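You operate a simulated robot arm through the tools that you are given. There is no shell and no other tool.

You are at the controls of a simulated two-armed robot. One attempt, no reset.

## Task
Flatten the bent Merry sign on the warm plate at its printed heat.
Fine: flat lid on till the display says done, no scorching; then heat dial to off and the lid back on the dark grey mat.

It is judged by the outcome, as a careful person would: the job done as asked, and still so three seconds after it is handed in. It fails if anything else is knocked over, pushed out of place, dropped, spilled or broken. Lids that push on must go on centred and level and be pressed home; caps that screw on are set level and turned clockwise until they are tight.

## Robot
Two 7-joint arms with fingered hands on one trunk that stands fixed in place. Base frame: the origin is at the foot of the trunk, x ahead of it, y to its left, z up. Units: mm, rad, N and s.
The left shoulder is at [75, 170, 1187], the right one opposite. With the tool pointing down near the work surface each hand reaches from about 320 to 780 mm from the base axis, measured 20 degrees to its own side. Payload 4 kg a hand.
Tool frame (each hand has its own): the origin (TCP) lies between the finger pads and is the grasp point; the fingertips stand 26 mm ahead of it; z points along the fingers, y is the line along which they close. The gripper opens to 132 mm. The gripper's body begins 73 mm behind the TCP. The gripper is a hand of 4 fingers: y runs from the thumb to the fingers, the wrist lies at [0, 0, -224] in the tool frame, and closing takes about 1.5 s.
Orientation is that of the tool frame in the base frame, as a unit quaternion [w, x, y, z]. With the fingers straight down and closing along the base's y, the tool's x points along the base's -x, its y along +y and its z along -z.

## Interface
- The arms move only by the tool jog_arm. It takes "left_rows", "right_rows" or both (then of equal length, played together; a hand with none holds still); each is one flat list of numbers, 7 for each row, row after row: the opening, from 0 (shut) to 1 (fully open), then the shift along the tool's x, y, z in units of 25 mm (1.0 is 25 mm), then the turn, a rotation vector about the tool's x, y, z in units of 4 degrees (1.0 is 4 degrees). In form: [gripper, tx, ty, tz, ax, ay, az, gripper, tx, ty, tz, ax, ay, az, ...]. A call has 1 to 20 rows; each row shifts and turns the commanded pose from where the row before left it, along the tool's axes as they then stand. A call with a number of a shift or a turn outside -1 to 1 is refused whole. A row lasts 0.2 s, in which the tool goes at most 50 mm and 0.15 rad; a call with a longer step from one row to the next is refused whole, and so is a gripper value outside its range. Where a pose cannot be reached the arm comes as near as it can. A force on the tool above 40 N (or 10 N above the force at the start of the call, whichever is more), or a blocked arm, ends the call early, and 0.2 s more pass. The fingers move at their own pace (about 108 mm/s each) and stop on an object; they squeeze with about 29 N. The grip force told is the motor's: it shows also when the fingers shut on nothing. Time passes only in rows, and 0.2 s behind the last, so rows that do not move let the fingers close. It gives the time, the measured TCP pose, the force on the tool (base axes), the opening and the grip force at its end, in the units of the frame above (readings bear some noise), with the torque about the TCP (base axes, N m) and any sound that the robot's microphone picked up.
- Cameras (640 x 400 px; columns grow to the right, rows downward): "scene" is now at [136.7, 69, 1388.2]; the picture's right is [0.59, -0.81, 0.00], its down [-0.34, -0.25, -0.91] and it looks along [0.73, 0.54, -0.42] (base axes); focal length 268 px, centre (320, 200). "left" rides on the left gripper at [-73, 6, -94] in its tool frame; the picture's right is [-0.08, -1.00, 0.00], its down [0.79, -0.06, -0.62] and it looks along [0.61, -0.05, 0.79] (tool axes); focal length 230 px, centre (320, 200). "right" rides on the right gripper at [73, 6, -94] in its tool frame; the picture's right is [-0.08, 1.00, 0.00], its down [-0.78, -0.06, -0.62] and it looks along [-0.61, -0.05, 0.79] (tool axes); focal length 230 px, centre (320, 200).
- capture(camera): a new picture of that camera. The clock stands still meanwhile.
- slide_trunk(by): slides the trunk up (or, below 0, down) by that many mm; the arms and the scene camera ride with it, the base frame stays. It gives what a move gives, with no picture.
- hand_shape(shape, hand): the hand has 4 fingers and takes this shape, open, in about a second: jaw (thumb against the fingers, like two jaws); tri (thumb and two fingers); tip (a fingertip pinch); poke (one finger out to press); point (the index stretched); flat (the hand flat); cup (the hand cupped); fist (a fist). The gripper value then closes the fingers along that shape, each until it touches; the sizes above hold for jaw. It gives what a move gives, with no picture.
- turn_head(pan, tilt): turns the head with the scene camera to pan (to the left, within 1.396 rad either way) and tilt (down, from -0.506 to 1.204), counted from straight ahead of the robot. It gives what a move gives.
- measure_at(camera, pixels): for up to 12 pixels [column, row] of the newest picture of that camera ("zoom" is the newest enlarged one), the place [x, y, z] in the base frame of the surface seen there, good to about 3 mm, but the place of the scene camera against the robot may be out by one fixed shift of up to 25 mm in any direction. The clock stands still meanwhile.
- zoom(camera, box): a new picture of the part [left, top, right, bottom] of that camera's present view, enlarged. The clock stands still meanwhile.
- sign_off(): hands the job in; it is judged then, once.

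Unless the task says otherwise, let go and move clear before handing in.

The tools are called after ">>>" by a JSON object that holds its "name" and its "arguments". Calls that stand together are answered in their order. jog_arm: Moves the arms, as the interface text tells. Its arguments: {"type":"object","properties":{"left_rows":{"type":"array","items":{"type":"number"}},"right_rows":{"type":"array","items":{"type":"number"}}},"required":[]} The other tools are called the same way: slide_trunk (by) slides the trunk up or down; hand_shape (shape, hand) gives the hand a shape; turn_head (pan, tilt) turns the head that bears the scene camera; capture (camera) takes a picture; measure_at (camera, pixels) gives the place of the surface under pixels of a picture; zoom (camera, box) takes an enlarged picture of a part of a camera's view; sign_off () hands the job in.

At the start:

```text
t: 0.0
left_ee_pos: [365.1, 522.5, 1223.3]
left_tool_rot: [0.001, -0.001, 1.0, 0.0]
left_force: [-1.4, 0.3, -0.1]
left_moment: [0.0, -0.03, 0.03]
left_opening: 131.8
left_gripper_force: 0.2
left_shape: jaw
right_ee_pos: [455.5, 68.6, 1251.0]
right_tool_rot: [0.0, 0.0, 1.0, 0.0]
right_force: [-0.1, 0.1, 0.5]
right_moment: [-0.02, 0.0, -0.02]
right_opening: 131.9
right_gripper_force: 0.0
right_shape: jaw
trunk travel left (down, up): [-200.0, 151.0]
head pan, tilt: [0.634, 0.433]
```

scene: 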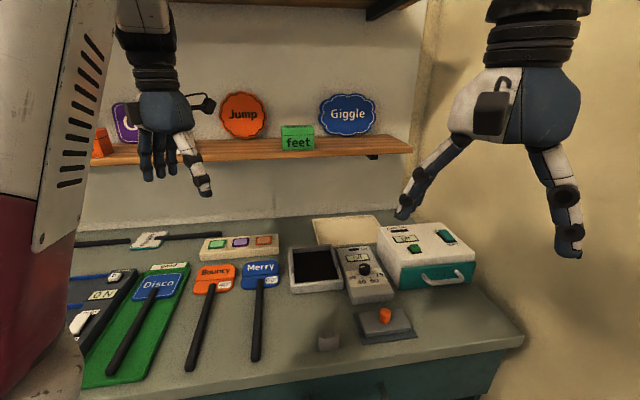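
right: 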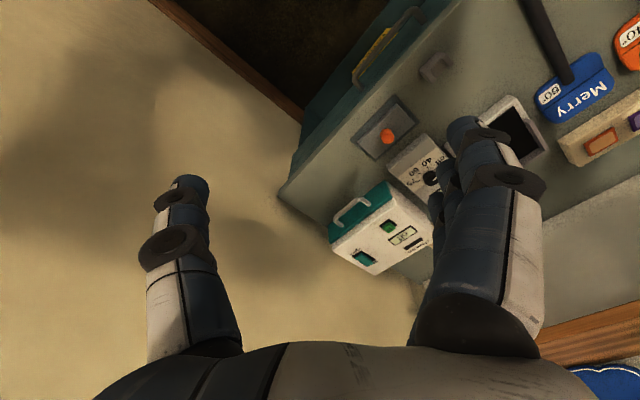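
left: 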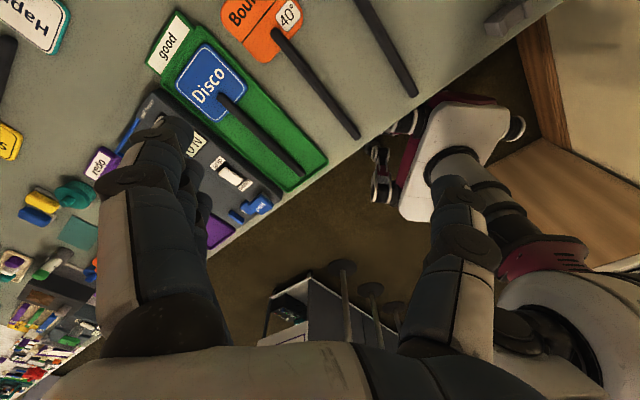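

The scene shows the Merry sign at about (262,270), a warm plate (dark square at 315,268), a dial box (365,275), a lid with an orange knob on a dark mat (385,318). I'll zoom in on these parts for detail.

>>> {"name": "zoom", "arguments": {"camera": "scene", "box": [230, 210, 490, 372]}}

>>> {"name": "zoom", "arguments": {"camera": "scene", "box": [280, 230, 410, 311]}}

>>> {"name": "zoom", "arguments": {"camera": "scene", "box": [190, 250, 290, 312]}}

```text
2.46 times, centred on (360, 291) of scene
```

zoom: 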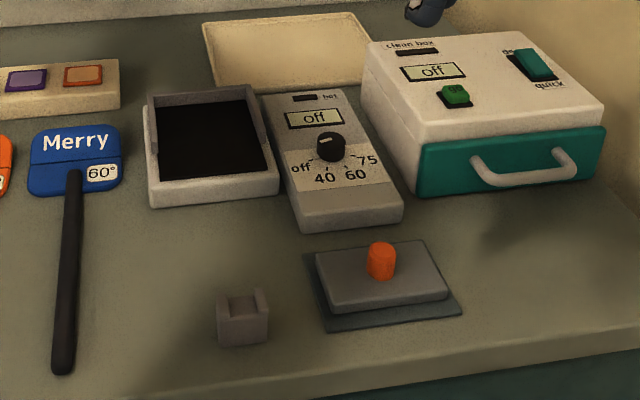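

```text
4.92 times, centred on (345, 270) of scene
```

zoom: 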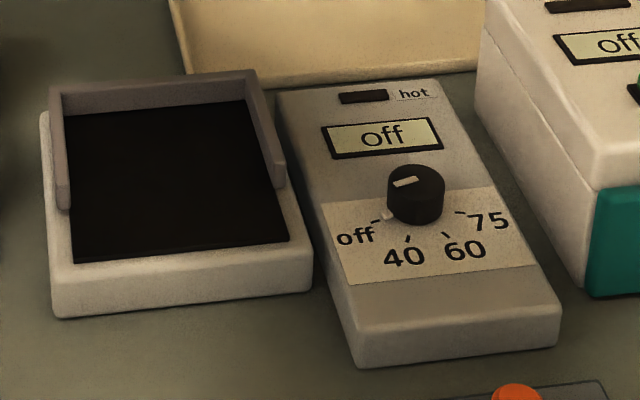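

```text
6.40 times, centred on (240, 281) of scene
```

zoom: 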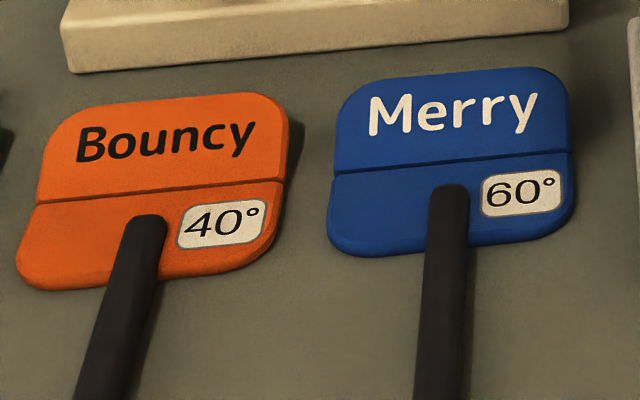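

Merry is printed 60° and the dial reads off/40/60/75. Now I'll measure the key places from the scene camera.

>>> {"name": "capture", "arguments": {"camera": "scene"}}

>>> {"name": "measure_at", "arguments": {"camera": "scene", "pixels": [[244, 266], [278, 264], [279, 284], [243, 288], [262, 276], [260, 300], [255, 355], [315, 262], [292, 292], [340, 289], [336, 248], [293, 250]]}}

>>> {"name": "measure_at", "arguments": {"camera": "scene", "pixels": [[365, 271], [364, 279], [385, 313], [385, 320], [363, 314], [406, 310], [366, 333], [412, 328], [362, 339], [416, 335], [328, 343], [400, 360]]}}

>>> {"name": "measure_at", "arguments": {"camera": "scene", "pixels": [[336, 250], [366, 248], [393, 295], [350, 303], [320, 335], [338, 335], [320, 348], [338, 348], [328, 340], [378, 237], [322, 227], [400, 330]]}}

```text
taken
```

scene: 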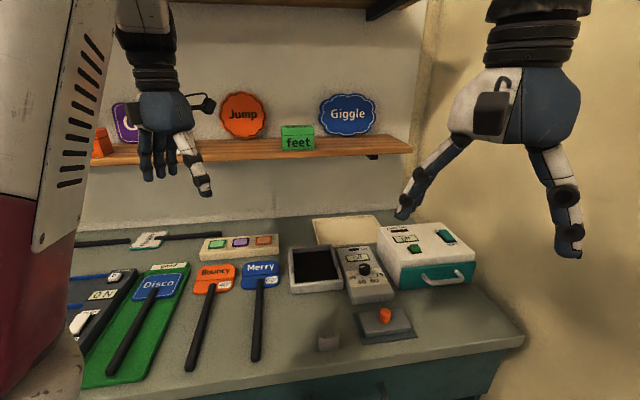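

```text
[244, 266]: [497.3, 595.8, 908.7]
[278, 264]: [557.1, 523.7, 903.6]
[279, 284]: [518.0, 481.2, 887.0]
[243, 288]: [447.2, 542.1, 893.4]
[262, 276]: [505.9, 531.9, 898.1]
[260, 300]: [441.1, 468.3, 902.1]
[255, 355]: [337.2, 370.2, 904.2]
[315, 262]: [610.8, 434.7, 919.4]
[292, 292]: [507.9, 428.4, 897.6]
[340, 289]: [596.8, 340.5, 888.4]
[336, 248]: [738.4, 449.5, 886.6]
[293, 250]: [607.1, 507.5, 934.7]
```

```text
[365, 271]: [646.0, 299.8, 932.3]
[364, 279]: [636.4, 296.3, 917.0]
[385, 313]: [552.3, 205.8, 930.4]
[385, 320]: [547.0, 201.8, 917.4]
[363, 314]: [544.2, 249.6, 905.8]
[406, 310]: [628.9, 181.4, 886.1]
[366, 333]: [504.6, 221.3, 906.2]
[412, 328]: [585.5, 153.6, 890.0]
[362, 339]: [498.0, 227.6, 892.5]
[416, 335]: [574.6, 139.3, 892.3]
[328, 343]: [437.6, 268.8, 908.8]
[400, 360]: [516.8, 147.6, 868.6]
```

```text
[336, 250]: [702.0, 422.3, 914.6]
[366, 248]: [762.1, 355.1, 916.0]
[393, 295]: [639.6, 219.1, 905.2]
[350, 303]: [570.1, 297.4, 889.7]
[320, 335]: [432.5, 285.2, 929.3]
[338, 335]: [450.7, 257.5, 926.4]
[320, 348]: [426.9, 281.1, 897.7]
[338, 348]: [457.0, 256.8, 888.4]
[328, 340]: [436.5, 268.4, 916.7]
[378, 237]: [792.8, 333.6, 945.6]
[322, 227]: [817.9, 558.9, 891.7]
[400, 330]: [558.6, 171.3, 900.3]
```

The left-to-right layout is clear: Merry sign, warm plate, dial box, with a notched stick rest in front of the plate and the lid on its mat. I'll use the right wrist camera, which already sees these items (e.g. plate near (520,135), dial (425,160), lid (385,135)), to check the scene camera's offset.

>>> {"name": "capture", "arguments": {"camera": "right"}}

>>> {"name": "zoom", "arguments": {"camera": "right", "box": [340, 30, 640, 218]}}

>>> {"name": "measure_at", "arguments": {"camera": "right", "pixels": [[388, 136], [437, 65], [576, 86], [430, 178], [571, 60], [548, 20], [380, 110], [408, 127], [355, 143], [520, 130]]}}

```text
taken
```

right: 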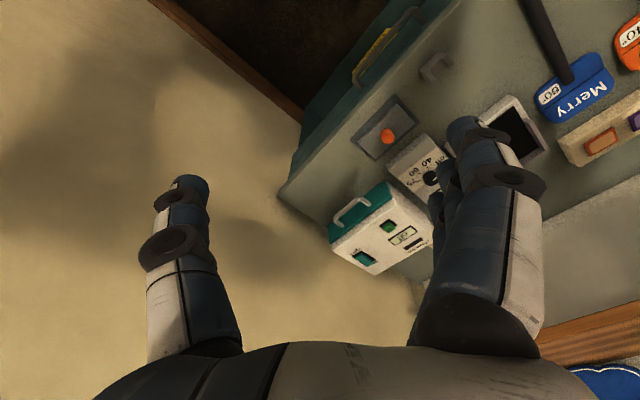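

```text
2.13 times, centred on (490, 124) of right
```

zoom: 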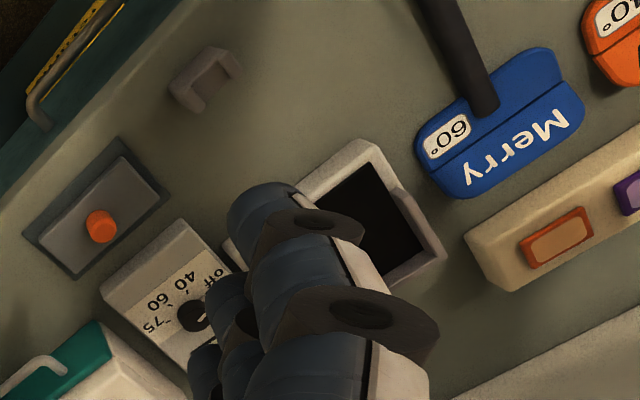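

```text
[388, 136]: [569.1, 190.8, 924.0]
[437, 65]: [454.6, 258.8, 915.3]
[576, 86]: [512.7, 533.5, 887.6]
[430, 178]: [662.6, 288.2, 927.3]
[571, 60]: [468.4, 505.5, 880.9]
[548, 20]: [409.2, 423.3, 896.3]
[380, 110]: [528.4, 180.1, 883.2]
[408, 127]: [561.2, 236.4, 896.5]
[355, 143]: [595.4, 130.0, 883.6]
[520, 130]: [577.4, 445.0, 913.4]
```

The right camera puts the lid knob at (569,191,924) and the dial at (663,288,927), so the scene camera reads about (−17,+12,+6) off. I'll move the right hand to hover turned 44° so that its camera looks squarely over the plate, dial and rest.

>>> {"name": "jog_arm", "arguments": {"right_rows": [1, -0.16, 0.9, 0.45, 0, 0, 0, 1, -0.16, 0.9, 0.45, 0, 0, 0, 1, -0.16, 0.9, 0.45, 0, 0, 0, 1, -0.16, 0.9, 0.45, 0, 0, 0, 1, -0.16, 0.9, 0.45, 0, 0, 0, 1, -0.16, 0.9, 0.45, 0, 0, 0, 1, -0.16, 0.9, 0.45, 0, 0, 0, 1, -0.16, 0.9, 0.45, 0, 0, 0, 1, -0.16, 0.9, 0.45, 0, 0, 0, 1, 0, 0, 0, 0, 0, -1, 1, 0, 0, 0, 0, 0, -1, 1, 0, 0, 0, 0, 0, -1, 1, 0, 0, 0, 0, 0, -1, 1, 0, 0, 0, 0, 0, -1, 1, 0, 0, 0, 0, 0, -1, 1, 0, 0, 0, 0, 0, -1, 1, 0, 0, 0, 0, 0, -1, 1, 0, 0, 0, 0, 0, -1, 1, 0, 0, 0, 0, 0, -1, 1, 0, 0, 0, 0, 0, -1]}}

>>> {"name": "capture", "arguments": {"camera": "right"}}

```text
t: 4.4
left_ee_pos: [365.0, 521.5, 1224.2]
left_tool_rot: [0.0, -0.001, 1.0, 0.0]
left_force: [0.2, -0.5, -0.4]
left_moment: [-0.03, -0.02, -0.05]
left_opening: 131.8
left_gripper_force: 0.1
left_shape: jaw
right_ee_pos: [517.2, 154.5, 1216.5]
right_tool_rot: [0.013, -0.331, 0.943, 0.033]
right_force: [0.8, -0.5, -0.7]
right_moment: [0.02, 0.0, 0.04]
right_opening: 131.8
right_gripper_force: 0.0
right_shape: jaw
right hand out of reach, approached as far as the arm can: row 6, 7, 8, 9
trunk travel left (down, up): [-200.0, 151.0]
head pan, tilt: [0.634, 0.433]
stopped in row 20 (right hand): the arm was blocked; the commanded pose is now the measured one
```

```text
taken
```

right: 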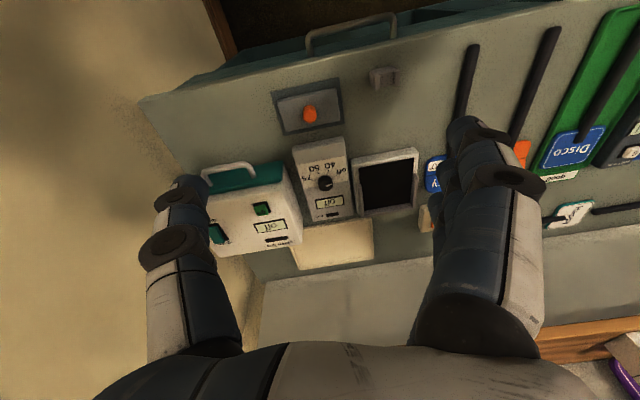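

The right wrist view now shows everything unobstructed: lid (310,113), dial (325,182), plate (387,185), rest (384,76). I'll zoom and measure details.

>>> {"name": "zoom", "arguments": {"camera": "right", "box": [260, 60, 440, 240]}}

>>> {"name": "measure_at", "arguments": {"camera": "right", "pixels": [[354, 158], [416, 149], [362, 214], [419, 205], [388, 185], [384, 76], [371, 70], [398, 70], [371, 85], [398, 85], [325, 182], [309, 113]]}}

>>> {"name": "measure_at", "arguments": {"camera": "right", "pixels": [[277, 104], [333, 91], [283, 127], [340, 119], [272, 93], [341, 80], [283, 134], [344, 123], [470, 60], [462, 105], [552, 40], [300, 165]]}}

```text
2.22 times, centred on (350, 150) of right
```

zoom: 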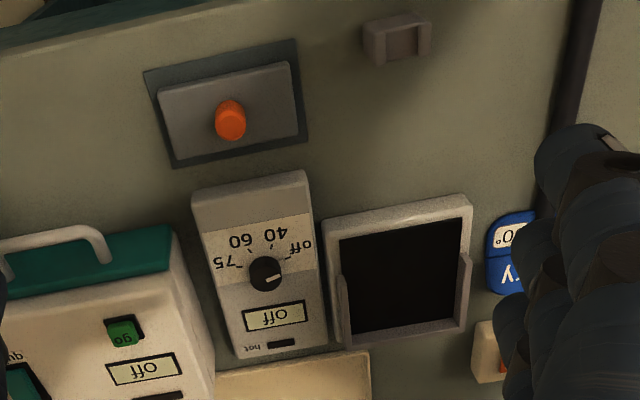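

```text
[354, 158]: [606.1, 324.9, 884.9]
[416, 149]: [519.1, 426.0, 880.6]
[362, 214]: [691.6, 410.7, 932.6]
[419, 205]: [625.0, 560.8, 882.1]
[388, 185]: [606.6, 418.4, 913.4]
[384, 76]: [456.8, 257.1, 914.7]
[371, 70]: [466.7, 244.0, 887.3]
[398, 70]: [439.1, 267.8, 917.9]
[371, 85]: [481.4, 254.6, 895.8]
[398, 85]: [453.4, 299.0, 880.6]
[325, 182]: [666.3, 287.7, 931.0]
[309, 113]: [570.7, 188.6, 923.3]
```

```text
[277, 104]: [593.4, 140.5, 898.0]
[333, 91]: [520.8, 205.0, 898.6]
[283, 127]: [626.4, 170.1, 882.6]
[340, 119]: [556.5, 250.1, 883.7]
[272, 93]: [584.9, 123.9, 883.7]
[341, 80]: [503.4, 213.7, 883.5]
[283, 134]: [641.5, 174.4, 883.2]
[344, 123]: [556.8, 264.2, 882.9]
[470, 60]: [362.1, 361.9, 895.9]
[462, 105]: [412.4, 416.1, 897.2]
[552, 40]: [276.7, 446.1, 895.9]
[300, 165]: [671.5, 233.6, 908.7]
```

Plate surface is at z≈913 and bench at z≈882. I'll measure finer points on the zoomed picture for the plate interior, walls, dial and lid.

>>> {"name": "measure_at", "arguments": {"camera": "zoom", "pixels": [[342, 242], [456, 222], [460, 312], [356, 330], [400, 280], [330, 224], [466, 200], [341, 290], [466, 265], [400, 340], [345, 342], [466, 320]]}}

>>> {"name": "measure_at", "arguments": {"camera": "zoom", "pixels": [[265, 272], [275, 278], [300, 250], [270, 243], [247, 250], [235, 265], [265, 262], [231, 105], [162, 98], [286, 66], [298, 130], [174, 155]]}}

>>> {"name": "measure_at", "arguments": {"camera": "zoom", "pixels": [[148, 72], [297, 42], [307, 138], [176, 166], [372, 20], [428, 14], [398, 40], [370, 40], [424, 40], [400, 22], [240, 340], [490, 270]]}}

>>> {"name": "zoom", "arguments": {"camera": "right", "box": [285, 140, 365, 220]}}

```text
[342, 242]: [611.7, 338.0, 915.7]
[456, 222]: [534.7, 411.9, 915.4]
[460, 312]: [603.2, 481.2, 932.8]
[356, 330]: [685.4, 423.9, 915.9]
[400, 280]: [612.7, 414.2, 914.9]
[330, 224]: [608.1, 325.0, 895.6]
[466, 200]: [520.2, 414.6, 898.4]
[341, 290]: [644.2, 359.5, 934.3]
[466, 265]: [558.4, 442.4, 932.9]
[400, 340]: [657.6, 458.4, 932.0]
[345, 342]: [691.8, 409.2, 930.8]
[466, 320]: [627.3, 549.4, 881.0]
```

```text
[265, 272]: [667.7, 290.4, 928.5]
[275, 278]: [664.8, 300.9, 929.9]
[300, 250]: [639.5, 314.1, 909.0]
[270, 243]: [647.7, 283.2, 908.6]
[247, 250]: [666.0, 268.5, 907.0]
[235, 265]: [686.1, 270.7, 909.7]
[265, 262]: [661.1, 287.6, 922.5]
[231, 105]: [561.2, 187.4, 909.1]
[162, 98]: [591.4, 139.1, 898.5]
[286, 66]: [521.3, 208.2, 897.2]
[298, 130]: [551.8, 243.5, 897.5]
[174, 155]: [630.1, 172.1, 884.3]
```

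```text
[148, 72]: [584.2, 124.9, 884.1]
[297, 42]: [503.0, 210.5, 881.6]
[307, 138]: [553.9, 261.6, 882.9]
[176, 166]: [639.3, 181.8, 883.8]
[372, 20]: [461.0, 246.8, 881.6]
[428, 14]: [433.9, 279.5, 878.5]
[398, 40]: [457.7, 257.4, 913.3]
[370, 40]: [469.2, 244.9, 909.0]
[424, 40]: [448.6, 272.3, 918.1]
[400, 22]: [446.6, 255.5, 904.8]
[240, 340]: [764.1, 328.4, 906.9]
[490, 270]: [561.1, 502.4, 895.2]
```

```text
5.00 times, centred on (325, 180) of right
```

zoom: 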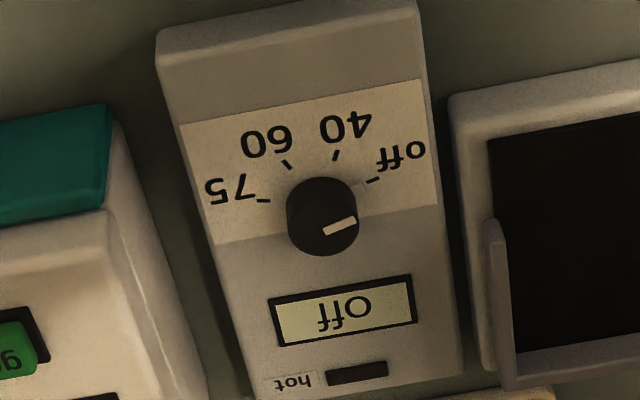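

Geometry in the bench frame fits: plate centreline and rest notch are aligned (v≈146). The fingers hide the Merry sign at (432,175), so I'll close the right hand to see past them.

>>> {"name": "jog_arm", "arguments": {"right_rows": [0, 0, 0, 0, 0, 0, 0, 0, 0, 0, 0, 0, 0, 0, 0, 0, 0, 0, 0, 0, 0, 0, 0, 0, 0, 0, 0, 0, 0, 0, 0, 0, 0, 0, 0]}}

>>> {"name": "capture", "arguments": {"camera": "right"}}

```text
t: 5.6
left_ee_pos: [365.1, 522.3, 1222.7]
left_tool_rot: [0.0, 0.0, 1.0, 0.001]
left_force: [0.8, 0.3, 0.2]
left_moment: [-0.01, -0.02, 0.01]
left_opening: 131.6
left_gripper_force: 0.1
left_shape: jaw
right_ee_pos: [516.1, 153.8, 1215.0]
right_tool_rot: [0.013, -0.331, 0.943, 0.034]
right_force: [0.0, -0.6, -0.4]
right_moment: [0.02, 0.01, 0.0]
right_opening: 0.0
right_gripper_force: 29.6
right_shape: jaw
trunk travel left (down, up): [-200.0, 151.0]
head pan, tilt: [0.634, 0.433]
```

```text
taken
```

right: 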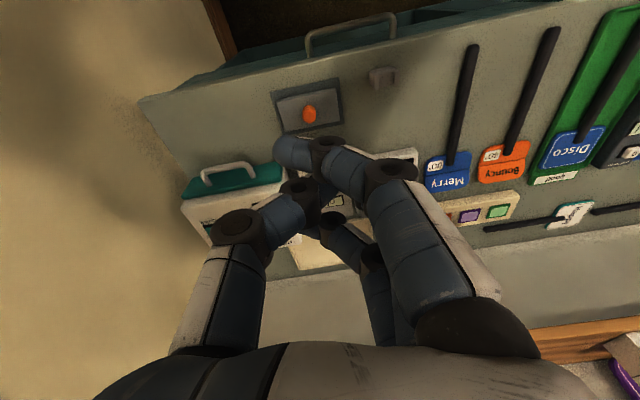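

Now Merry is clear at (447,170) with its stick up to (472,48). I'll zoom in and measure it.

>>> {"name": "zoom", "arguments": {"camera": "right", "box": [400, 130, 500, 193]}}

>>> {"name": "measure_at", "arguments": {"camera": "zoom", "pixels": [[170, 200], [170, 350], [445, 310], [440, 170], [300, 300], [230, 240], [400, 210], [350, 190], [360, 140], [380, 60], [300, 350], [200, 260]]}}

>>> {"name": "measure_at", "arguments": {"camera": "right", "pixels": [[472, 50], [468, 70], [464, 95], [459, 120], [455, 140], [453, 156], [425, 165], [428, 188], [469, 183], [468, 157], [520, 90], [549, 45]]}}

```text
6.35 times, centred on (450, 162) of right
```

zoom: 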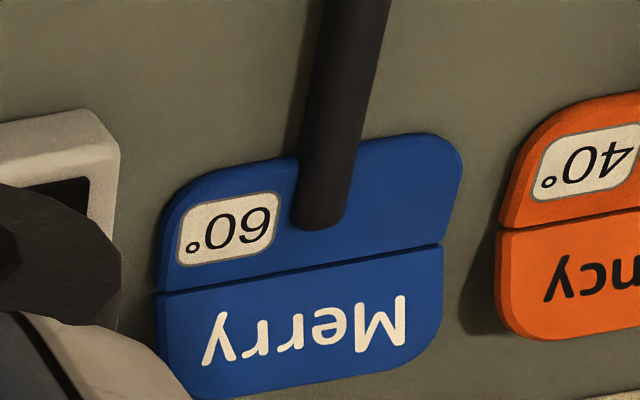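

```text
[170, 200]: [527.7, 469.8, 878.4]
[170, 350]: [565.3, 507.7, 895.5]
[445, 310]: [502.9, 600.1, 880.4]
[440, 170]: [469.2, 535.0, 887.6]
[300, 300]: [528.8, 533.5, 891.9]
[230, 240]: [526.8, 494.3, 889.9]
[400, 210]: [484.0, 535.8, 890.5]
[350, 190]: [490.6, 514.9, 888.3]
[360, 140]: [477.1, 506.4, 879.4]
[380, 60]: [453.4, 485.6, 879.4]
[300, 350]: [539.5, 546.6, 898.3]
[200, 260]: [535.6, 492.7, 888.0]
```

```text
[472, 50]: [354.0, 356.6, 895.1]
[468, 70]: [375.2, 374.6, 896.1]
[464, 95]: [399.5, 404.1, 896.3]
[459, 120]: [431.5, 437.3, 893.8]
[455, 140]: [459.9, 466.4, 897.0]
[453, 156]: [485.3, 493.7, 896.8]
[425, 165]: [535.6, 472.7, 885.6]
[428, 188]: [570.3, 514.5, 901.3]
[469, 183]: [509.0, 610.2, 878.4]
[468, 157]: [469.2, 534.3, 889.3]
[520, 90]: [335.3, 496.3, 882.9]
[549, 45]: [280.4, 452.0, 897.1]
```

The lower half is flat (z≈888) and the upper half tilts up to z≈901; the stick's end sits on top of the lower half. I'll take finer points for the stick end, crease and edges, and the lid's depth from the scene view.

>>> {"name": "measure_at", "arguments": {"camera": "zoom", "pixels": [[322, 205], [322, 218], [318, 236], [300, 266], [300, 280], [300, 365], [300, 374], [250, 178], [250, 168], [400, 145], [167, 300], [440, 260]]}}

>>> {"name": "zoom", "arguments": {"camera": "right", "box": [265, 70, 353, 125]}}

>>> {"name": "measure_at", "arguments": {"camera": "zoom", "pixels": [[110, 210], [110, 230], [480, 130], [480, 150], [500, 250], [520, 290], [150, 340], [320, 270], [420, 280], [420, 310], [320, 200], [250, 330]]}}

```text
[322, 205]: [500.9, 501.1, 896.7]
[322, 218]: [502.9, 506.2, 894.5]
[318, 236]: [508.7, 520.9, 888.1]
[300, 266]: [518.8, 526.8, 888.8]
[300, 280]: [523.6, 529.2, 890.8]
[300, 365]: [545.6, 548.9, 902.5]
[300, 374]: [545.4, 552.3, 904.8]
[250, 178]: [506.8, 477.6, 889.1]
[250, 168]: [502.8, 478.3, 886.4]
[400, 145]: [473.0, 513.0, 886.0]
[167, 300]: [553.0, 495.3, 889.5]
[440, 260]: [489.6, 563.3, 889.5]
```

```text
7.27 times, centred on (309, 98) of right
```

zoom: 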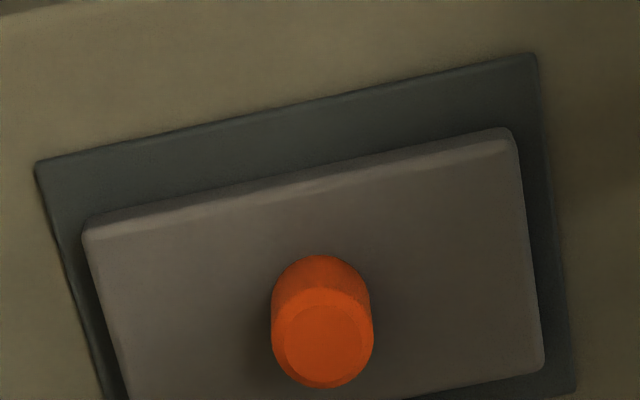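

```text
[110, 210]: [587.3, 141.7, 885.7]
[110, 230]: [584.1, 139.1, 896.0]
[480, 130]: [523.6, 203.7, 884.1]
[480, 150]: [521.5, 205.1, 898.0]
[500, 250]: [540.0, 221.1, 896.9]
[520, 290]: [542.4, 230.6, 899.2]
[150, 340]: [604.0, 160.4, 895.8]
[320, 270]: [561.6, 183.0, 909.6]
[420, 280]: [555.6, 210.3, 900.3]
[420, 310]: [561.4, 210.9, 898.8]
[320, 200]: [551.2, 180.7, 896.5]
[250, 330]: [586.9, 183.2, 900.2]
```

The sign's head spans about 93×83 mm with its crease near the middle, the lid is about 100×58 mm, and the stick end stops short of the crease. I'll bring the left hand over the Merry stick at (425,431), turn it so the fingers close across the stick, and reopen the right hand so its camera sees the plate.

>>> {"name": "jog_arm", "arguments": {"left_rows": [1, -0.4, -0.607, 0.733, 0, 0, 0, 1, -0.4, -0.607, 0.733, 0, 0, 0, 1, -0.4, -0.607, 0.733, 0, 0, 0, 1, -0.4, -0.607, 0.733, 0, 0, 0, 1, -0.4, -0.607, 0.733, 0, 0, 0, 1, -0.4, -0.607, 0.733, 0, 0, 0, 1, 0, 0, 0, 0, 0, -1, 1, 0, 0, 0, 0, 0, -1, 1, 0, 0, 0, 0, 0, -1, 1, 0, 0, 0, 0, 0, -1, 1, 0, 0, 0, 0, 0, -1, 1, 0, 0, 0, 0, 0, -1, 1, 0, 0, 0, 0, 0, -1, 1, 0, 0, 0, 0, 0, -1, 1, 0, 0, 0, 0, 0, -1, 1, 0, 0, 0, 0, 0, -1, 1, 0, 0, 0, 0, 0, -1]}}

>>> {"name": "capture", "arguments": {"camera": "left"}}

>>> {"name": "capture", "arguments": {"camera": "scene"}}

```text
t: 9.2
left_ee_pos: [424.4, 431.3, 1113.4]
left_tool_rot: [-0.001, -0.375, 0.927, 0.0]
left_force: [-0.7, 0.4, -0.4]
left_moment: [-0.01, 0.01, -0.04]
left_opening: 132.0
left_gripper_force: 0.1
left_shape: jaw
right_ee_pos: [517.5, 154.7, 1216.2]
right_tool_rot: [0.012, -0.332, 0.943, 0.033]
right_force: [0.6, 0.4, -0.4]
right_moment: [0.02, 0.01, 0.01]
right_opening: 0.1
right_gripper_force: 29.1
right_shape: jaw
trunk travel left (down, up): [-200.0, 151.0]
head pan, tilt: [0.634, 0.433]
```

```text
taken
```

left: 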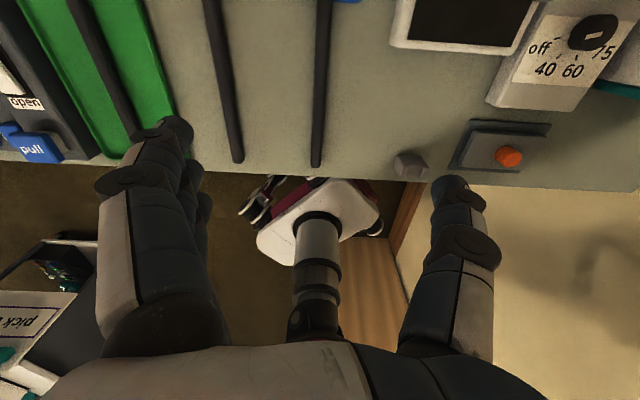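

```text
taken
```

scene: 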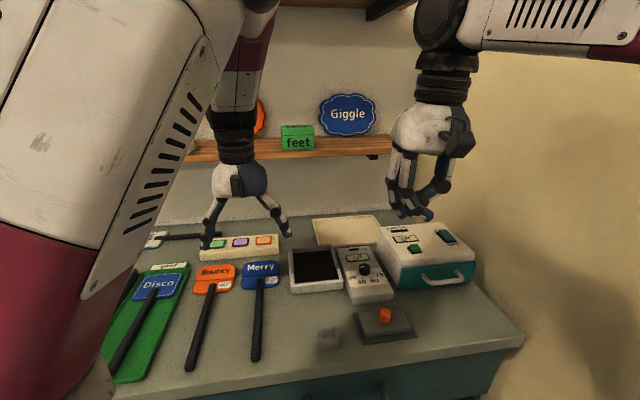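

The left picture shows the Merry stick running down the middle, (322,0) to (315,165), almost centred under the hand. I'll measure it precisely along with the bench and rest from this camera.

>>> {"name": "measure_at", "arguments": {"camera": "left", "pixels": [[321, 30], [319, 60], [318, 93], [317, 125], [315, 160], [350, 90], [280, 90], [411, 155], [505, 150], [592, 32], [455, 15], [400, 40]]}}

>>> {"name": "jog_arm", "arguments": {"left_rows": [0.55, 0, 0.07, 0.6, 0, 0, -0.375, 0.55, 0, 0, 0.9, 0, 0, 0, 0.55, 0, 0, 0.9, 0, 0, 0, 0.55, 0, 0, 0.9, 0, 0, 0, 0.55, 0, 0, 0.9, 0, 0, 0], "right_rows": [1, 0, 0, 0, 0, 0, 0, 1, 0, 0, 0, 0, 0, 0, 1, 0, 0, 0, 0, 0, 0, 1, 0, 0, 0, 0, 0, 0, 1, 0, 0, 0, 0, 0, 0]}}

>>> {"name": "capture", "arguments": {"camera": "left"}}

>>> {"name": "capture", "arguments": {"camera": "scene"}}

```text
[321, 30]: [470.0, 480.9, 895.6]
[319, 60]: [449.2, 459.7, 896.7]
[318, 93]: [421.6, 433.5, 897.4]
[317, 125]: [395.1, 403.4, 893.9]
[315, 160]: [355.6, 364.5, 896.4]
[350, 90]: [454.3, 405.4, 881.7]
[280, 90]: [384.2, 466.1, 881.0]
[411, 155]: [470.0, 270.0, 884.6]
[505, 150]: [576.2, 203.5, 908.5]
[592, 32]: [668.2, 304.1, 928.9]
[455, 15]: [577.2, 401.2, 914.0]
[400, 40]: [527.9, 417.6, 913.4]
```

```text
t: 10.4
left_ee_pos: [424.7, 433.2, 1009.2]
left_tool_rot: [0.0, -0.387, 0.922, 0.0]
left_force: [-0.4, 0.7, 0.8]
left_moment: [0.0, 0.0, 0.0]
left_opening: 73.5
left_gripper_force: 0.0
left_shape: jaw
right_ee_pos: [517.8, 154.4, 1215.1]
right_tool_rot: [0.013, -0.332, 0.943, 0.033]
right_force: [-0.2, 0.0, -0.2]
right_moment: [0.0, -0.01, -0.01]
right_opening: 132.0
right_gripper_force: 0.1
right_shape: jaw
trunk travel left (down, up): [-200.0, 151.0]
head pan, tilt: [0.634, 0.433]
```

```text
taken
```

left: 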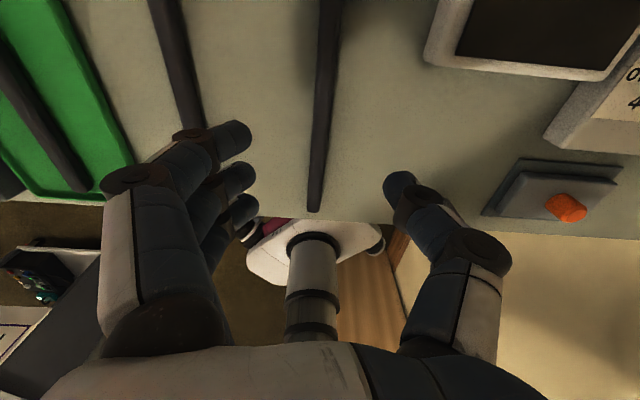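

```text
taken
```

scene: 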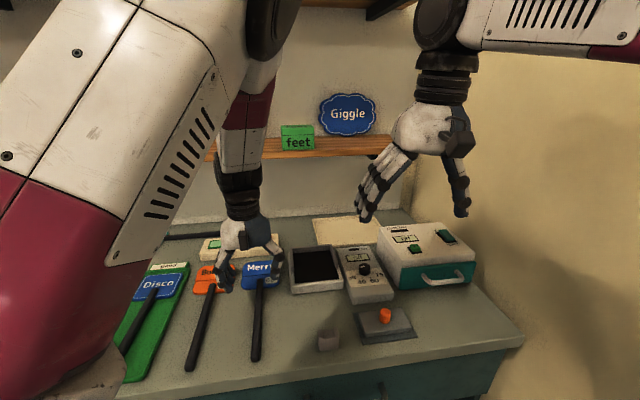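

The hand is centred over the stick at TCP (424.7,433.2,1009) with fingers straddling it clear of the Bouncy stick. I'll lower to z≈925 and look.

>>> {"name": "jog_arm", "arguments": {"left_rows": [0.45, 0, 0, 0.84, 0, 0, 0, 0.45, 0, 0, 0.84, 0, 0, 0, 0.45, 0, 0, 0.84, 0, 0, 0, 0.45, 0, 0, 0.84, 0, 0, 0]}}

>>> {"name": "capture", "arguments": {"camera": "left"}}

>>> {"name": "zoom", "arguments": {"camera": "scene", "box": [190, 210, 350, 310]}}

```text
t: 11.4
left_ee_pos: [423.5, 432.4, 923.9]
left_tool_rot: [-0.001, -0.387, 0.922, 0.0]
left_force: [0.0, 0.0, 0.0]
left_moment: [-0.01, -0.01, 0.02]
left_opening: 60.2
left_gripper_force: 0.0
left_shape: jaw
right_ee_pos: [517.3, 154.7, 1216.3]
right_tool_rot: [0.012, -0.332, 0.943, 0.033]
right_force: [0.4, 0.2, 0.3]
right_moment: [0.02, -0.01, -0.01]
right_opening: 131.8
right_gripper_force: 0.0
right_shape: jaw
trunk travel left (down, up): [-200.0, 151.0]
head pan, tilt: [0.634, 0.433]
```

```text
taken
```

left: 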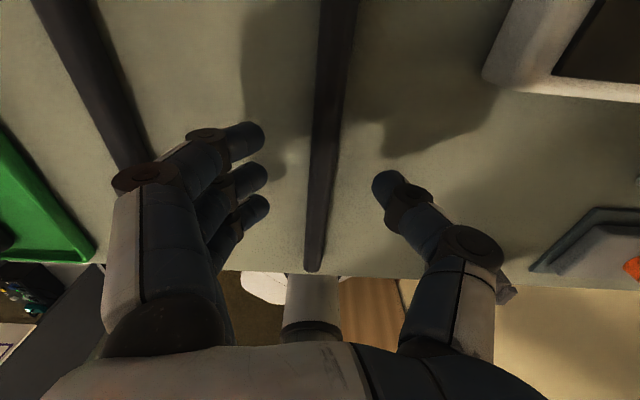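

```text
4.00 times, centred on (270, 260) of scene
```

zoom: 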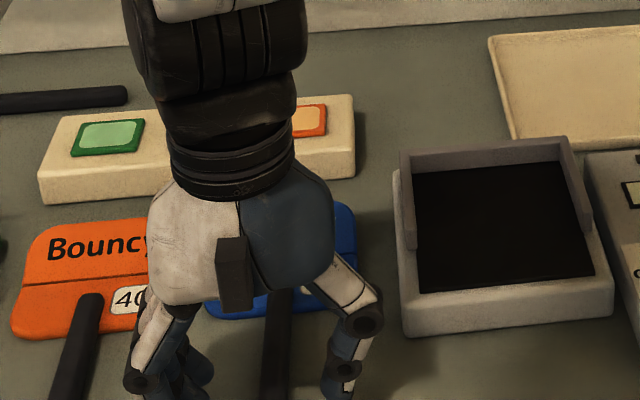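

The stick's centre is at about column 324 at fingertip level, 2 mm to the right of the tool axis. I'll measure the fingertip heights before going down the last bit.

>>> {"name": "measure_at", "arguments": {"camera": "left", "pixels": [[258, 133], [262, 174], [264, 205], [377, 182], [383, 178], [323, 171], [255, 140], [322, 200], [321, 230], [318, 262]]}}

```text
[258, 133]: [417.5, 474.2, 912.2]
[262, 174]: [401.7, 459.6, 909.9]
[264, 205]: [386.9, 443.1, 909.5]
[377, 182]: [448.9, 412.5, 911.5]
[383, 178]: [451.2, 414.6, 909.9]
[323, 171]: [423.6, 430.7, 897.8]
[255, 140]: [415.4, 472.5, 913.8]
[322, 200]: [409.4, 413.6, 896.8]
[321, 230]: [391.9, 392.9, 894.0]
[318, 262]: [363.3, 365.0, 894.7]
```

Fingertips are about 14 mm above where they need to be. I'll shift 2 mm right, go down 13 mm, then close gently on the stick.

>>> {"name": "jog_arm", "arguments": {"left_rows": [0.45, 0, -0.06, 0.18, 0, 0, 0, 0.45, 0, 0, 0.18, 0, 0, 0, 0.45, 0, 0, 0.16, 0, 0, 0, 0.45, 0, 0, 0, 0, 0, 0]}}

>>> {"name": "jog_arm", "arguments": {"left_rows": [0, 0, 0, 0, 0, 0, 0, 0, 0, 0, 0, 0, 0, 0, 0, 0, 0, 0, 0, 0, 0, 0, 0, 0, 0, 0, 0, 0, 0, 0, 0, 0, 0, 0, 0]}}

>>> {"name": "capture", "arguments": {"camera": "left"}}

```text
t: 12.4
left_ee_pos: [424.4, 430.3, 912.2]
left_tool_rot: [0.0, -0.387, 0.922, 0.0]
left_force: [-0.5, -0.8, 0.2]
left_moment: [0.02, -0.01, 0.01]
left_opening: 59.9
left_gripper_force: 0.0
left_shape: jaw
right_ee_pos: [517.8, 155.0, 1215.0]
right_tool_rot: [0.012, -0.333, 0.942, 0.033]
right_force: [0.8, -0.3, -0.3]
right_moment: [0.0, 0.04, 0.01]
right_opening: 131.6
right_gripper_force: 0.0
right_shape: jaw
trunk travel left (down, up): [-200.0, 151.0]
head pan, tilt: [0.634, 0.433]
```

```text
t: 13.6
left_ee_pos: [425.1, 431.7, 912.3]
left_tool_rot: [0.0, -0.387, 0.922, 0.0]
left_force: [0.2, 0.9, 3.0]
left_moment: [0.02, 0.0, 0.0]
left_opening: 6.4
left_gripper_force: 29.0
left_shape: jaw
right_ee_pos: [516.8, 154.5, 1216.3]
right_tool_rot: [0.012, -0.332, 0.943, 0.033]
right_force: [-0.4, 0.0, 0.5]
right_moment: [-0.01, -0.03, -0.01]
right_opening: 131.9
right_gripper_force: 0.1
right_shape: jaw
trunk travel left (down, up): [-200.0, 151.0]
head pan, tilt: [0.634, 0.433]
```

```text
taken
```

left: 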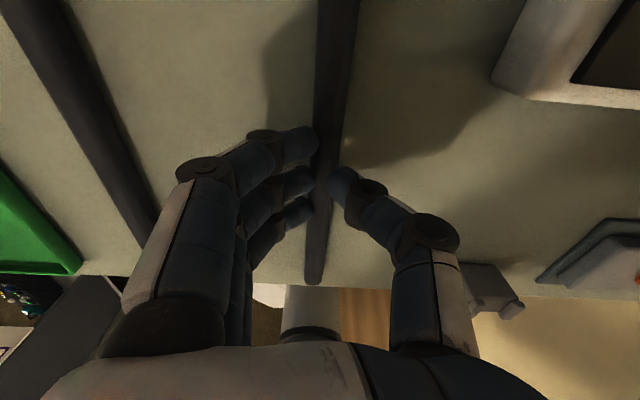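

The fingers have stopped on the stick (grip 29 N, opening 6.4). I'll lift 25 mm slowly and look.

>>> {"name": "jog_arm", "arguments": {"left_rows": [0, 0, 0, -0.2, 0, 0, 0, 0, 0, 0, -0.3, 0, 0, 0, 0, 0, 0, -0.5, 0, 0, 0, 0, 0, 0, 0, 0, 0, 0]}}

>>> {"name": "capture", "arguments": {"camera": "left"}}

>>> {"name": "zoom", "arguments": {"camera": "scene", "box": [190, 230, 350, 370]}}

```text
t: 14.6
left_ee_pos: [425.0, 432.5, 938.1]
left_tool_rot: [0.0, -0.387, 0.922, 0.0]
left_force: [0.9, 0.7, -0.5]
left_moment: [-0.02, 0.08, 0.0]
left_opening: 6.1
left_gripper_force: 29.3
left_shape: jaw
right_ee_pos: [517.3, 155.1, 1215.6]
right_tool_rot: [0.013, -0.332, 0.943, 0.033]
right_force: [0.2, -0.1, -0.6]
right_moment: [-0.02, -0.01, 0.03]
right_opening: 131.7
right_gripper_force: 0.0
right_shape: jaw
trunk travel left (down, up): [-200.0, 151.0]
head pan, tilt: [0.634, 0.433]
```

```text
taken
```

left: 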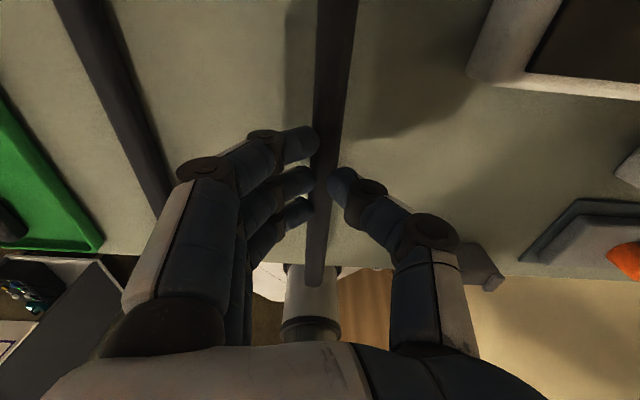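

```text
2.86 times, centred on (270, 300) of scene
```

zoom: 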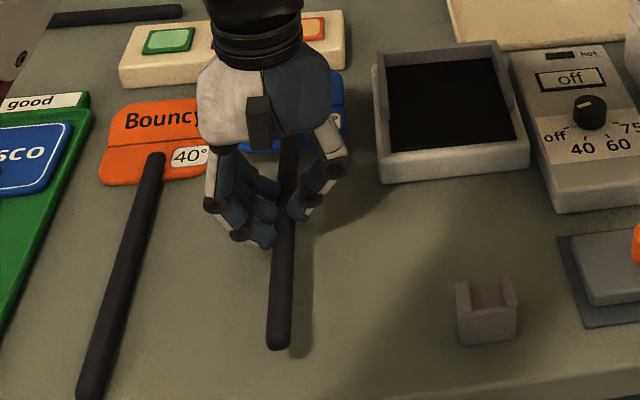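

The sign is held and lifted (shadow now offset beneath it). I'll lift another 50 mm, then check that it hangs level.

>>> {"name": "jog_arm", "arguments": {"left_rows": [0, 0, 0, -0.6, 0, 0, 0, 0, 0, 0, -0.7, 0, 0, 0, 0, 0, 0, -0.7, 0, 0, 0, 0, 0, 0, 0, 0, 0, 0]}}

>>> {"name": "capture", "arguments": {"camera": "left"}}

>>> {"name": "measure_at", "arguments": {"camera": "left", "pixels": [[335, 10], [332, 40], [330, 70], [327, 110], [316, 250], [314, 275], [318, 225]]}}

>>> {"name": "capture", "arguments": {"camera": "right"}}

>>> {"name": "capture", "arguments": {"camera": "scene"}}

```text
t: 15.6
left_ee_pos: [425.2, 430.8, 987.0]
left_tool_rot: [0.0, -0.387, 0.922, 0.0]
left_force: [-0.1, 0.9, -0.3]
left_moment: [-0.04, 0.05, -0.05]
left_opening: 6.6
left_gripper_force: 29.2
left_shape: jaw
right_ee_pos: [517.9, 154.6, 1215.4]
right_tool_rot: [0.013, -0.332, 0.943, 0.034]
right_force: [0.7, 0.0, -0.8]
right_moment: [-0.07, 0.01, 0.01]
right_opening: 131.9
right_gripper_force: 0.1
right_shape: jaw
trunk travel left (down, up): [-200.0, 151.0]
head pan, tilt: [0.634, 0.433]
```

```text
taken
```

left: 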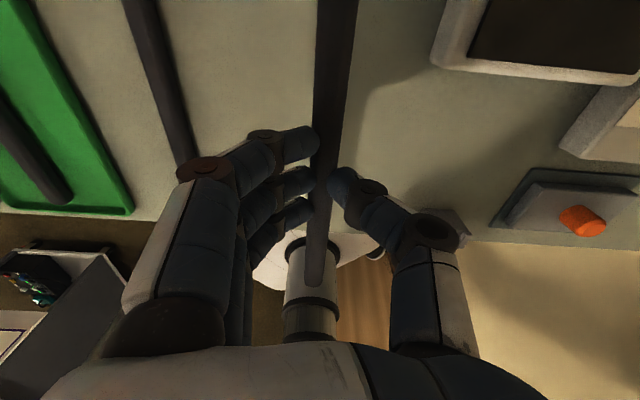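

```text
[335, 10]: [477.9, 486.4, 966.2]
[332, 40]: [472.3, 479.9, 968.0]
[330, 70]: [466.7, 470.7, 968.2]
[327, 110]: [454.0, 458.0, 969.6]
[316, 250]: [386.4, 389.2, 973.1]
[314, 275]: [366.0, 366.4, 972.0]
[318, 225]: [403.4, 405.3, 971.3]
```

```text
taken
```

right: 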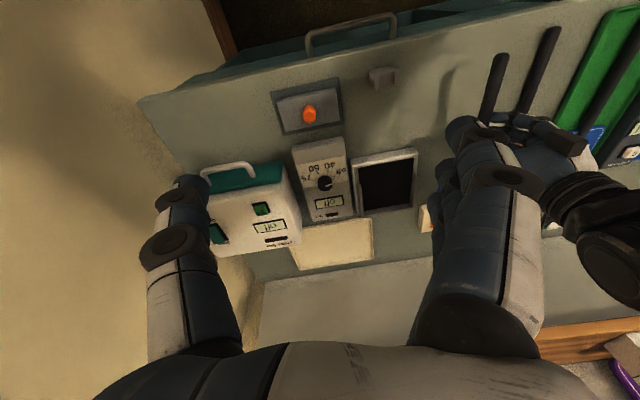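

```text
taken
```

scene: 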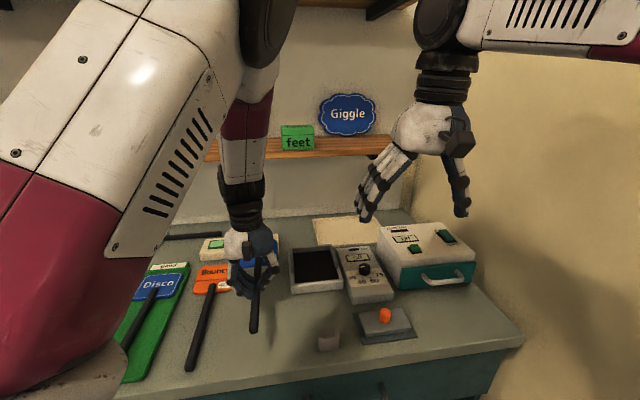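

The sign hangs nearly level (stick z 966–973 along its length) and parallel to the plate. I'll carry it 144 mm to the right over the plate and rest, raised slightly.

>>> {"name": "jog_arm", "arguments": {"left_rows": [0, 0, 0, -0.4, 0, 0, 0, 0, 0, -0.72, 0, 0, 0, 0, 0, 0, -0.72, 0, 0, 0, 0, 0, 0, -0.72, 0, 0, 0, 0, 0, 0, -0.72, 0, 0, 0, 0, 0, 0, -0.72, 0, 0, 0, 0, 0, 0, -0.72, 0, 0, 0, 0, 0, 0, -0.72, 0, 0, 0, 0, 0, 0, -0.72, 0, 0, 0, 0, 0, 0, 0, 0, 0, 0, 0]}}

>>> {"name": "capture", "arguments": {"camera": "left"}}

>>> {"name": "capture", "arguments": {"camera": "right"}}

>>> {"name": "capture", "arguments": {"camera": "scene"}}

```text
t: 17.8
left_ee_pos: [529.4, 330.4, 997.0]
left_tool_rot: [0.0, -0.387, 0.922, 0.001]
left_force: [0.9, -0.1, -0.4]
left_moment: [-0.02, 0.0, 0.0]
left_opening: 6.2
left_gripper_force: 29.2
left_shape: jaw
right_ee_pos: [516.8, 154.3, 1215.9]
right_tool_rot: [0.013, -0.332, 0.943, 0.033]
right_force: [0.2, 0.6, -0.4]
right_moment: [0.03, 0.0, 0.0]
right_opening: 132.1
right_gripper_force: 0.1
right_shape: jaw
trunk travel left (down, up): [-200.0, 151.0]
head pan, tilt: [0.634, 0.433]
```

```text
taken
```

left: 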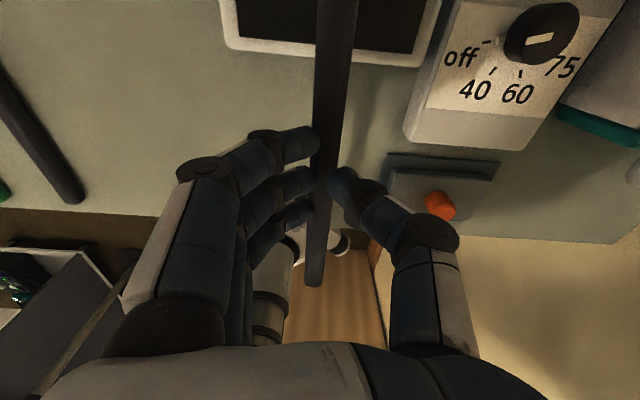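

```text
taken
```

right: 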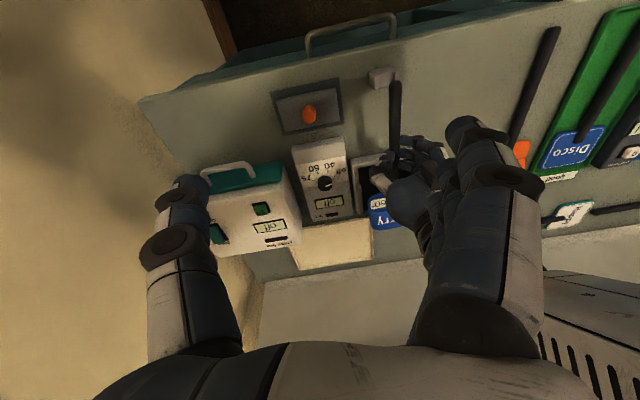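

```text
taken
```

scene: 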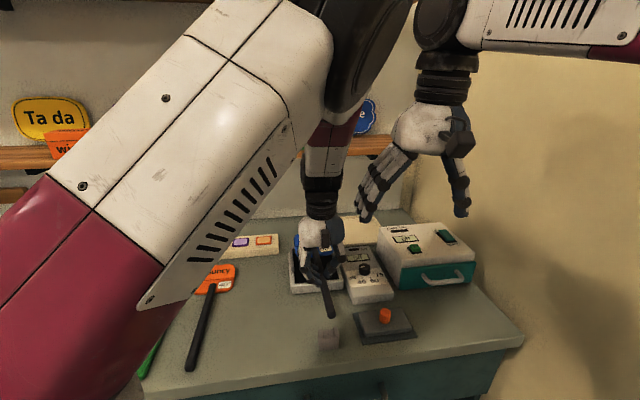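

The sign is over the plate. I'll zoom the right camera to check the stick's line against the rest and the head against the plate walls.

>>> {"name": "zoom", "arguments": {"camera": "right", "box": [320, 55, 460, 142]}}

>>> {"name": "measure_at", "arguments": {"camera": "right", "pixels": [[396, 84], [396, 95], [395, 110], [394, 125], [393, 138], [375, 190], [372, 205], [390, 205], [384, 220], [372, 225], [395, 225]]}}

>>> {"name": "measure_at", "arguments": {"camera": "left", "pixels": [[335, 10], [332, 40], [330, 70], [327, 110], [318, 225], [316, 250], [314, 275], [290, 45], [360, 55], [240, 30], [425, 40]]}}

>>> {"name": "zoom", "arguments": {"camera": "scene", "box": [270, 220, 430, 360]}}

```text
4.57 times, centred on (390, 98) of right
```

zoom: 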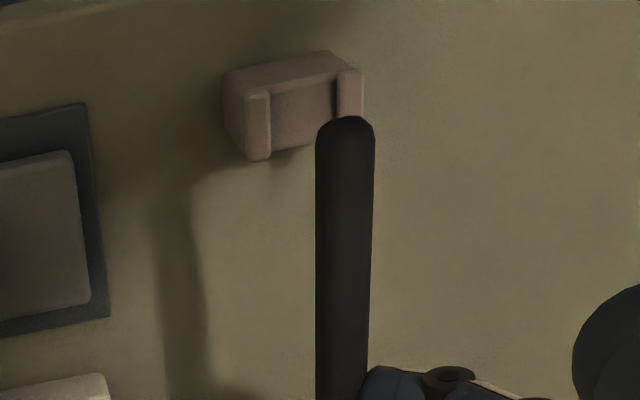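

```text
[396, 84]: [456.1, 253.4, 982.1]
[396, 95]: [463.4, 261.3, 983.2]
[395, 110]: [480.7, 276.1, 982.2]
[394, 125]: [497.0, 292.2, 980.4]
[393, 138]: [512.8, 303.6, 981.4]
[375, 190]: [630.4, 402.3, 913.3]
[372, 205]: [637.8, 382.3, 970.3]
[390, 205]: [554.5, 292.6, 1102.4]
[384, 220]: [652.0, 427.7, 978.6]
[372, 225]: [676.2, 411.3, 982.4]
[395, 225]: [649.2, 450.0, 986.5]
```

```text
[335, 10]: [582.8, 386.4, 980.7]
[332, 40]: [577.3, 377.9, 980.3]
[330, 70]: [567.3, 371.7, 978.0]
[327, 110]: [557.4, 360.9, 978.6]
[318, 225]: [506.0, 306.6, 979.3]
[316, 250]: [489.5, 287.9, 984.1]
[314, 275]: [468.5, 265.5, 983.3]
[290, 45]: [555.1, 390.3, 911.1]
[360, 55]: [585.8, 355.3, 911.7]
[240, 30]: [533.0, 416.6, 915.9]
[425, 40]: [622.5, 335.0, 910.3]
```

```text
2.86 times, centred on (350, 290) of scene
```

zoom: 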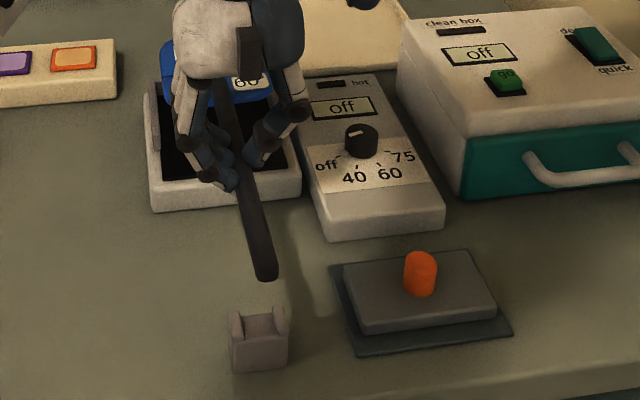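

Stick line reads v≈146–148 against the rest's ≈146, so it is very close. I'll zoom the left camera on the plate and the right camera on the rest for exact edges.

>>> {"name": "zoom", "arguments": {"camera": "left", "box": [210, 0, 450, 80]}}

>>> {"name": "measure_at", "arguments": {"camera": "zoom", "pixels": [[70, 180], [90, 190], [280, 200], [420, 200], [550, 195], [565, 200], [580, 200], [60, 190]]}}

>>> {"name": "zoom", "arguments": {"camera": "right", "box": [360, 60, 410, 92]}}

>>> {"name": "measure_at", "arguments": {"camera": "zoom", "pixels": [[150, 190], [150, 220], [215, 200], [290, 190], [360, 170], [410, 145], [300, 150], [300, 250], [250, 240], [180, 200], [400, 130], [345, 200]]}}

```text
2.67 times, centred on (330, 40) of left
```

zoom: 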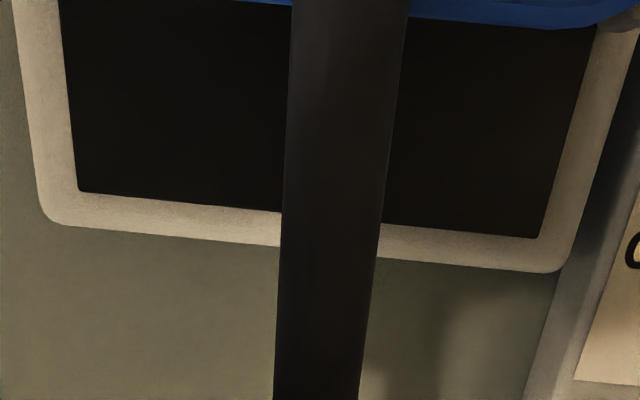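

```text
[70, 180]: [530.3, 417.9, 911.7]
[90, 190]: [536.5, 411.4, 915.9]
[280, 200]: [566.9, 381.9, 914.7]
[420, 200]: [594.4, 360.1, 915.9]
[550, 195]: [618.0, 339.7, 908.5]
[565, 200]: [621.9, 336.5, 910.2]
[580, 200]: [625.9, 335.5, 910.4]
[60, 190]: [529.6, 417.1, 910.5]
```

```text
12.50 times, centred on (385, 76) of right
```

zoom: 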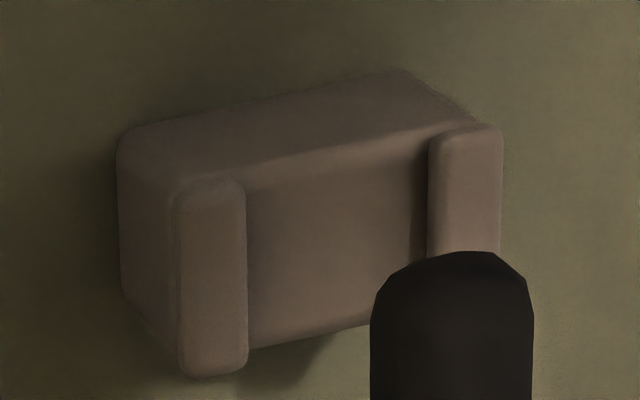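

```text
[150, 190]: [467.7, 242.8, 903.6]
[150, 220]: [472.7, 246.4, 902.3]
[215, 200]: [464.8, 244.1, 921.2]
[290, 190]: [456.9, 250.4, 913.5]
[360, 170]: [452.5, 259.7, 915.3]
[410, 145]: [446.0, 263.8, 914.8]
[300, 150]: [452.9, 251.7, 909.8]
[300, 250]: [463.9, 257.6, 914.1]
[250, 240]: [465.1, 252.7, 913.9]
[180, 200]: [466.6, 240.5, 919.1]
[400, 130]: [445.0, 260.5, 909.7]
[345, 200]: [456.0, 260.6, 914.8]
```

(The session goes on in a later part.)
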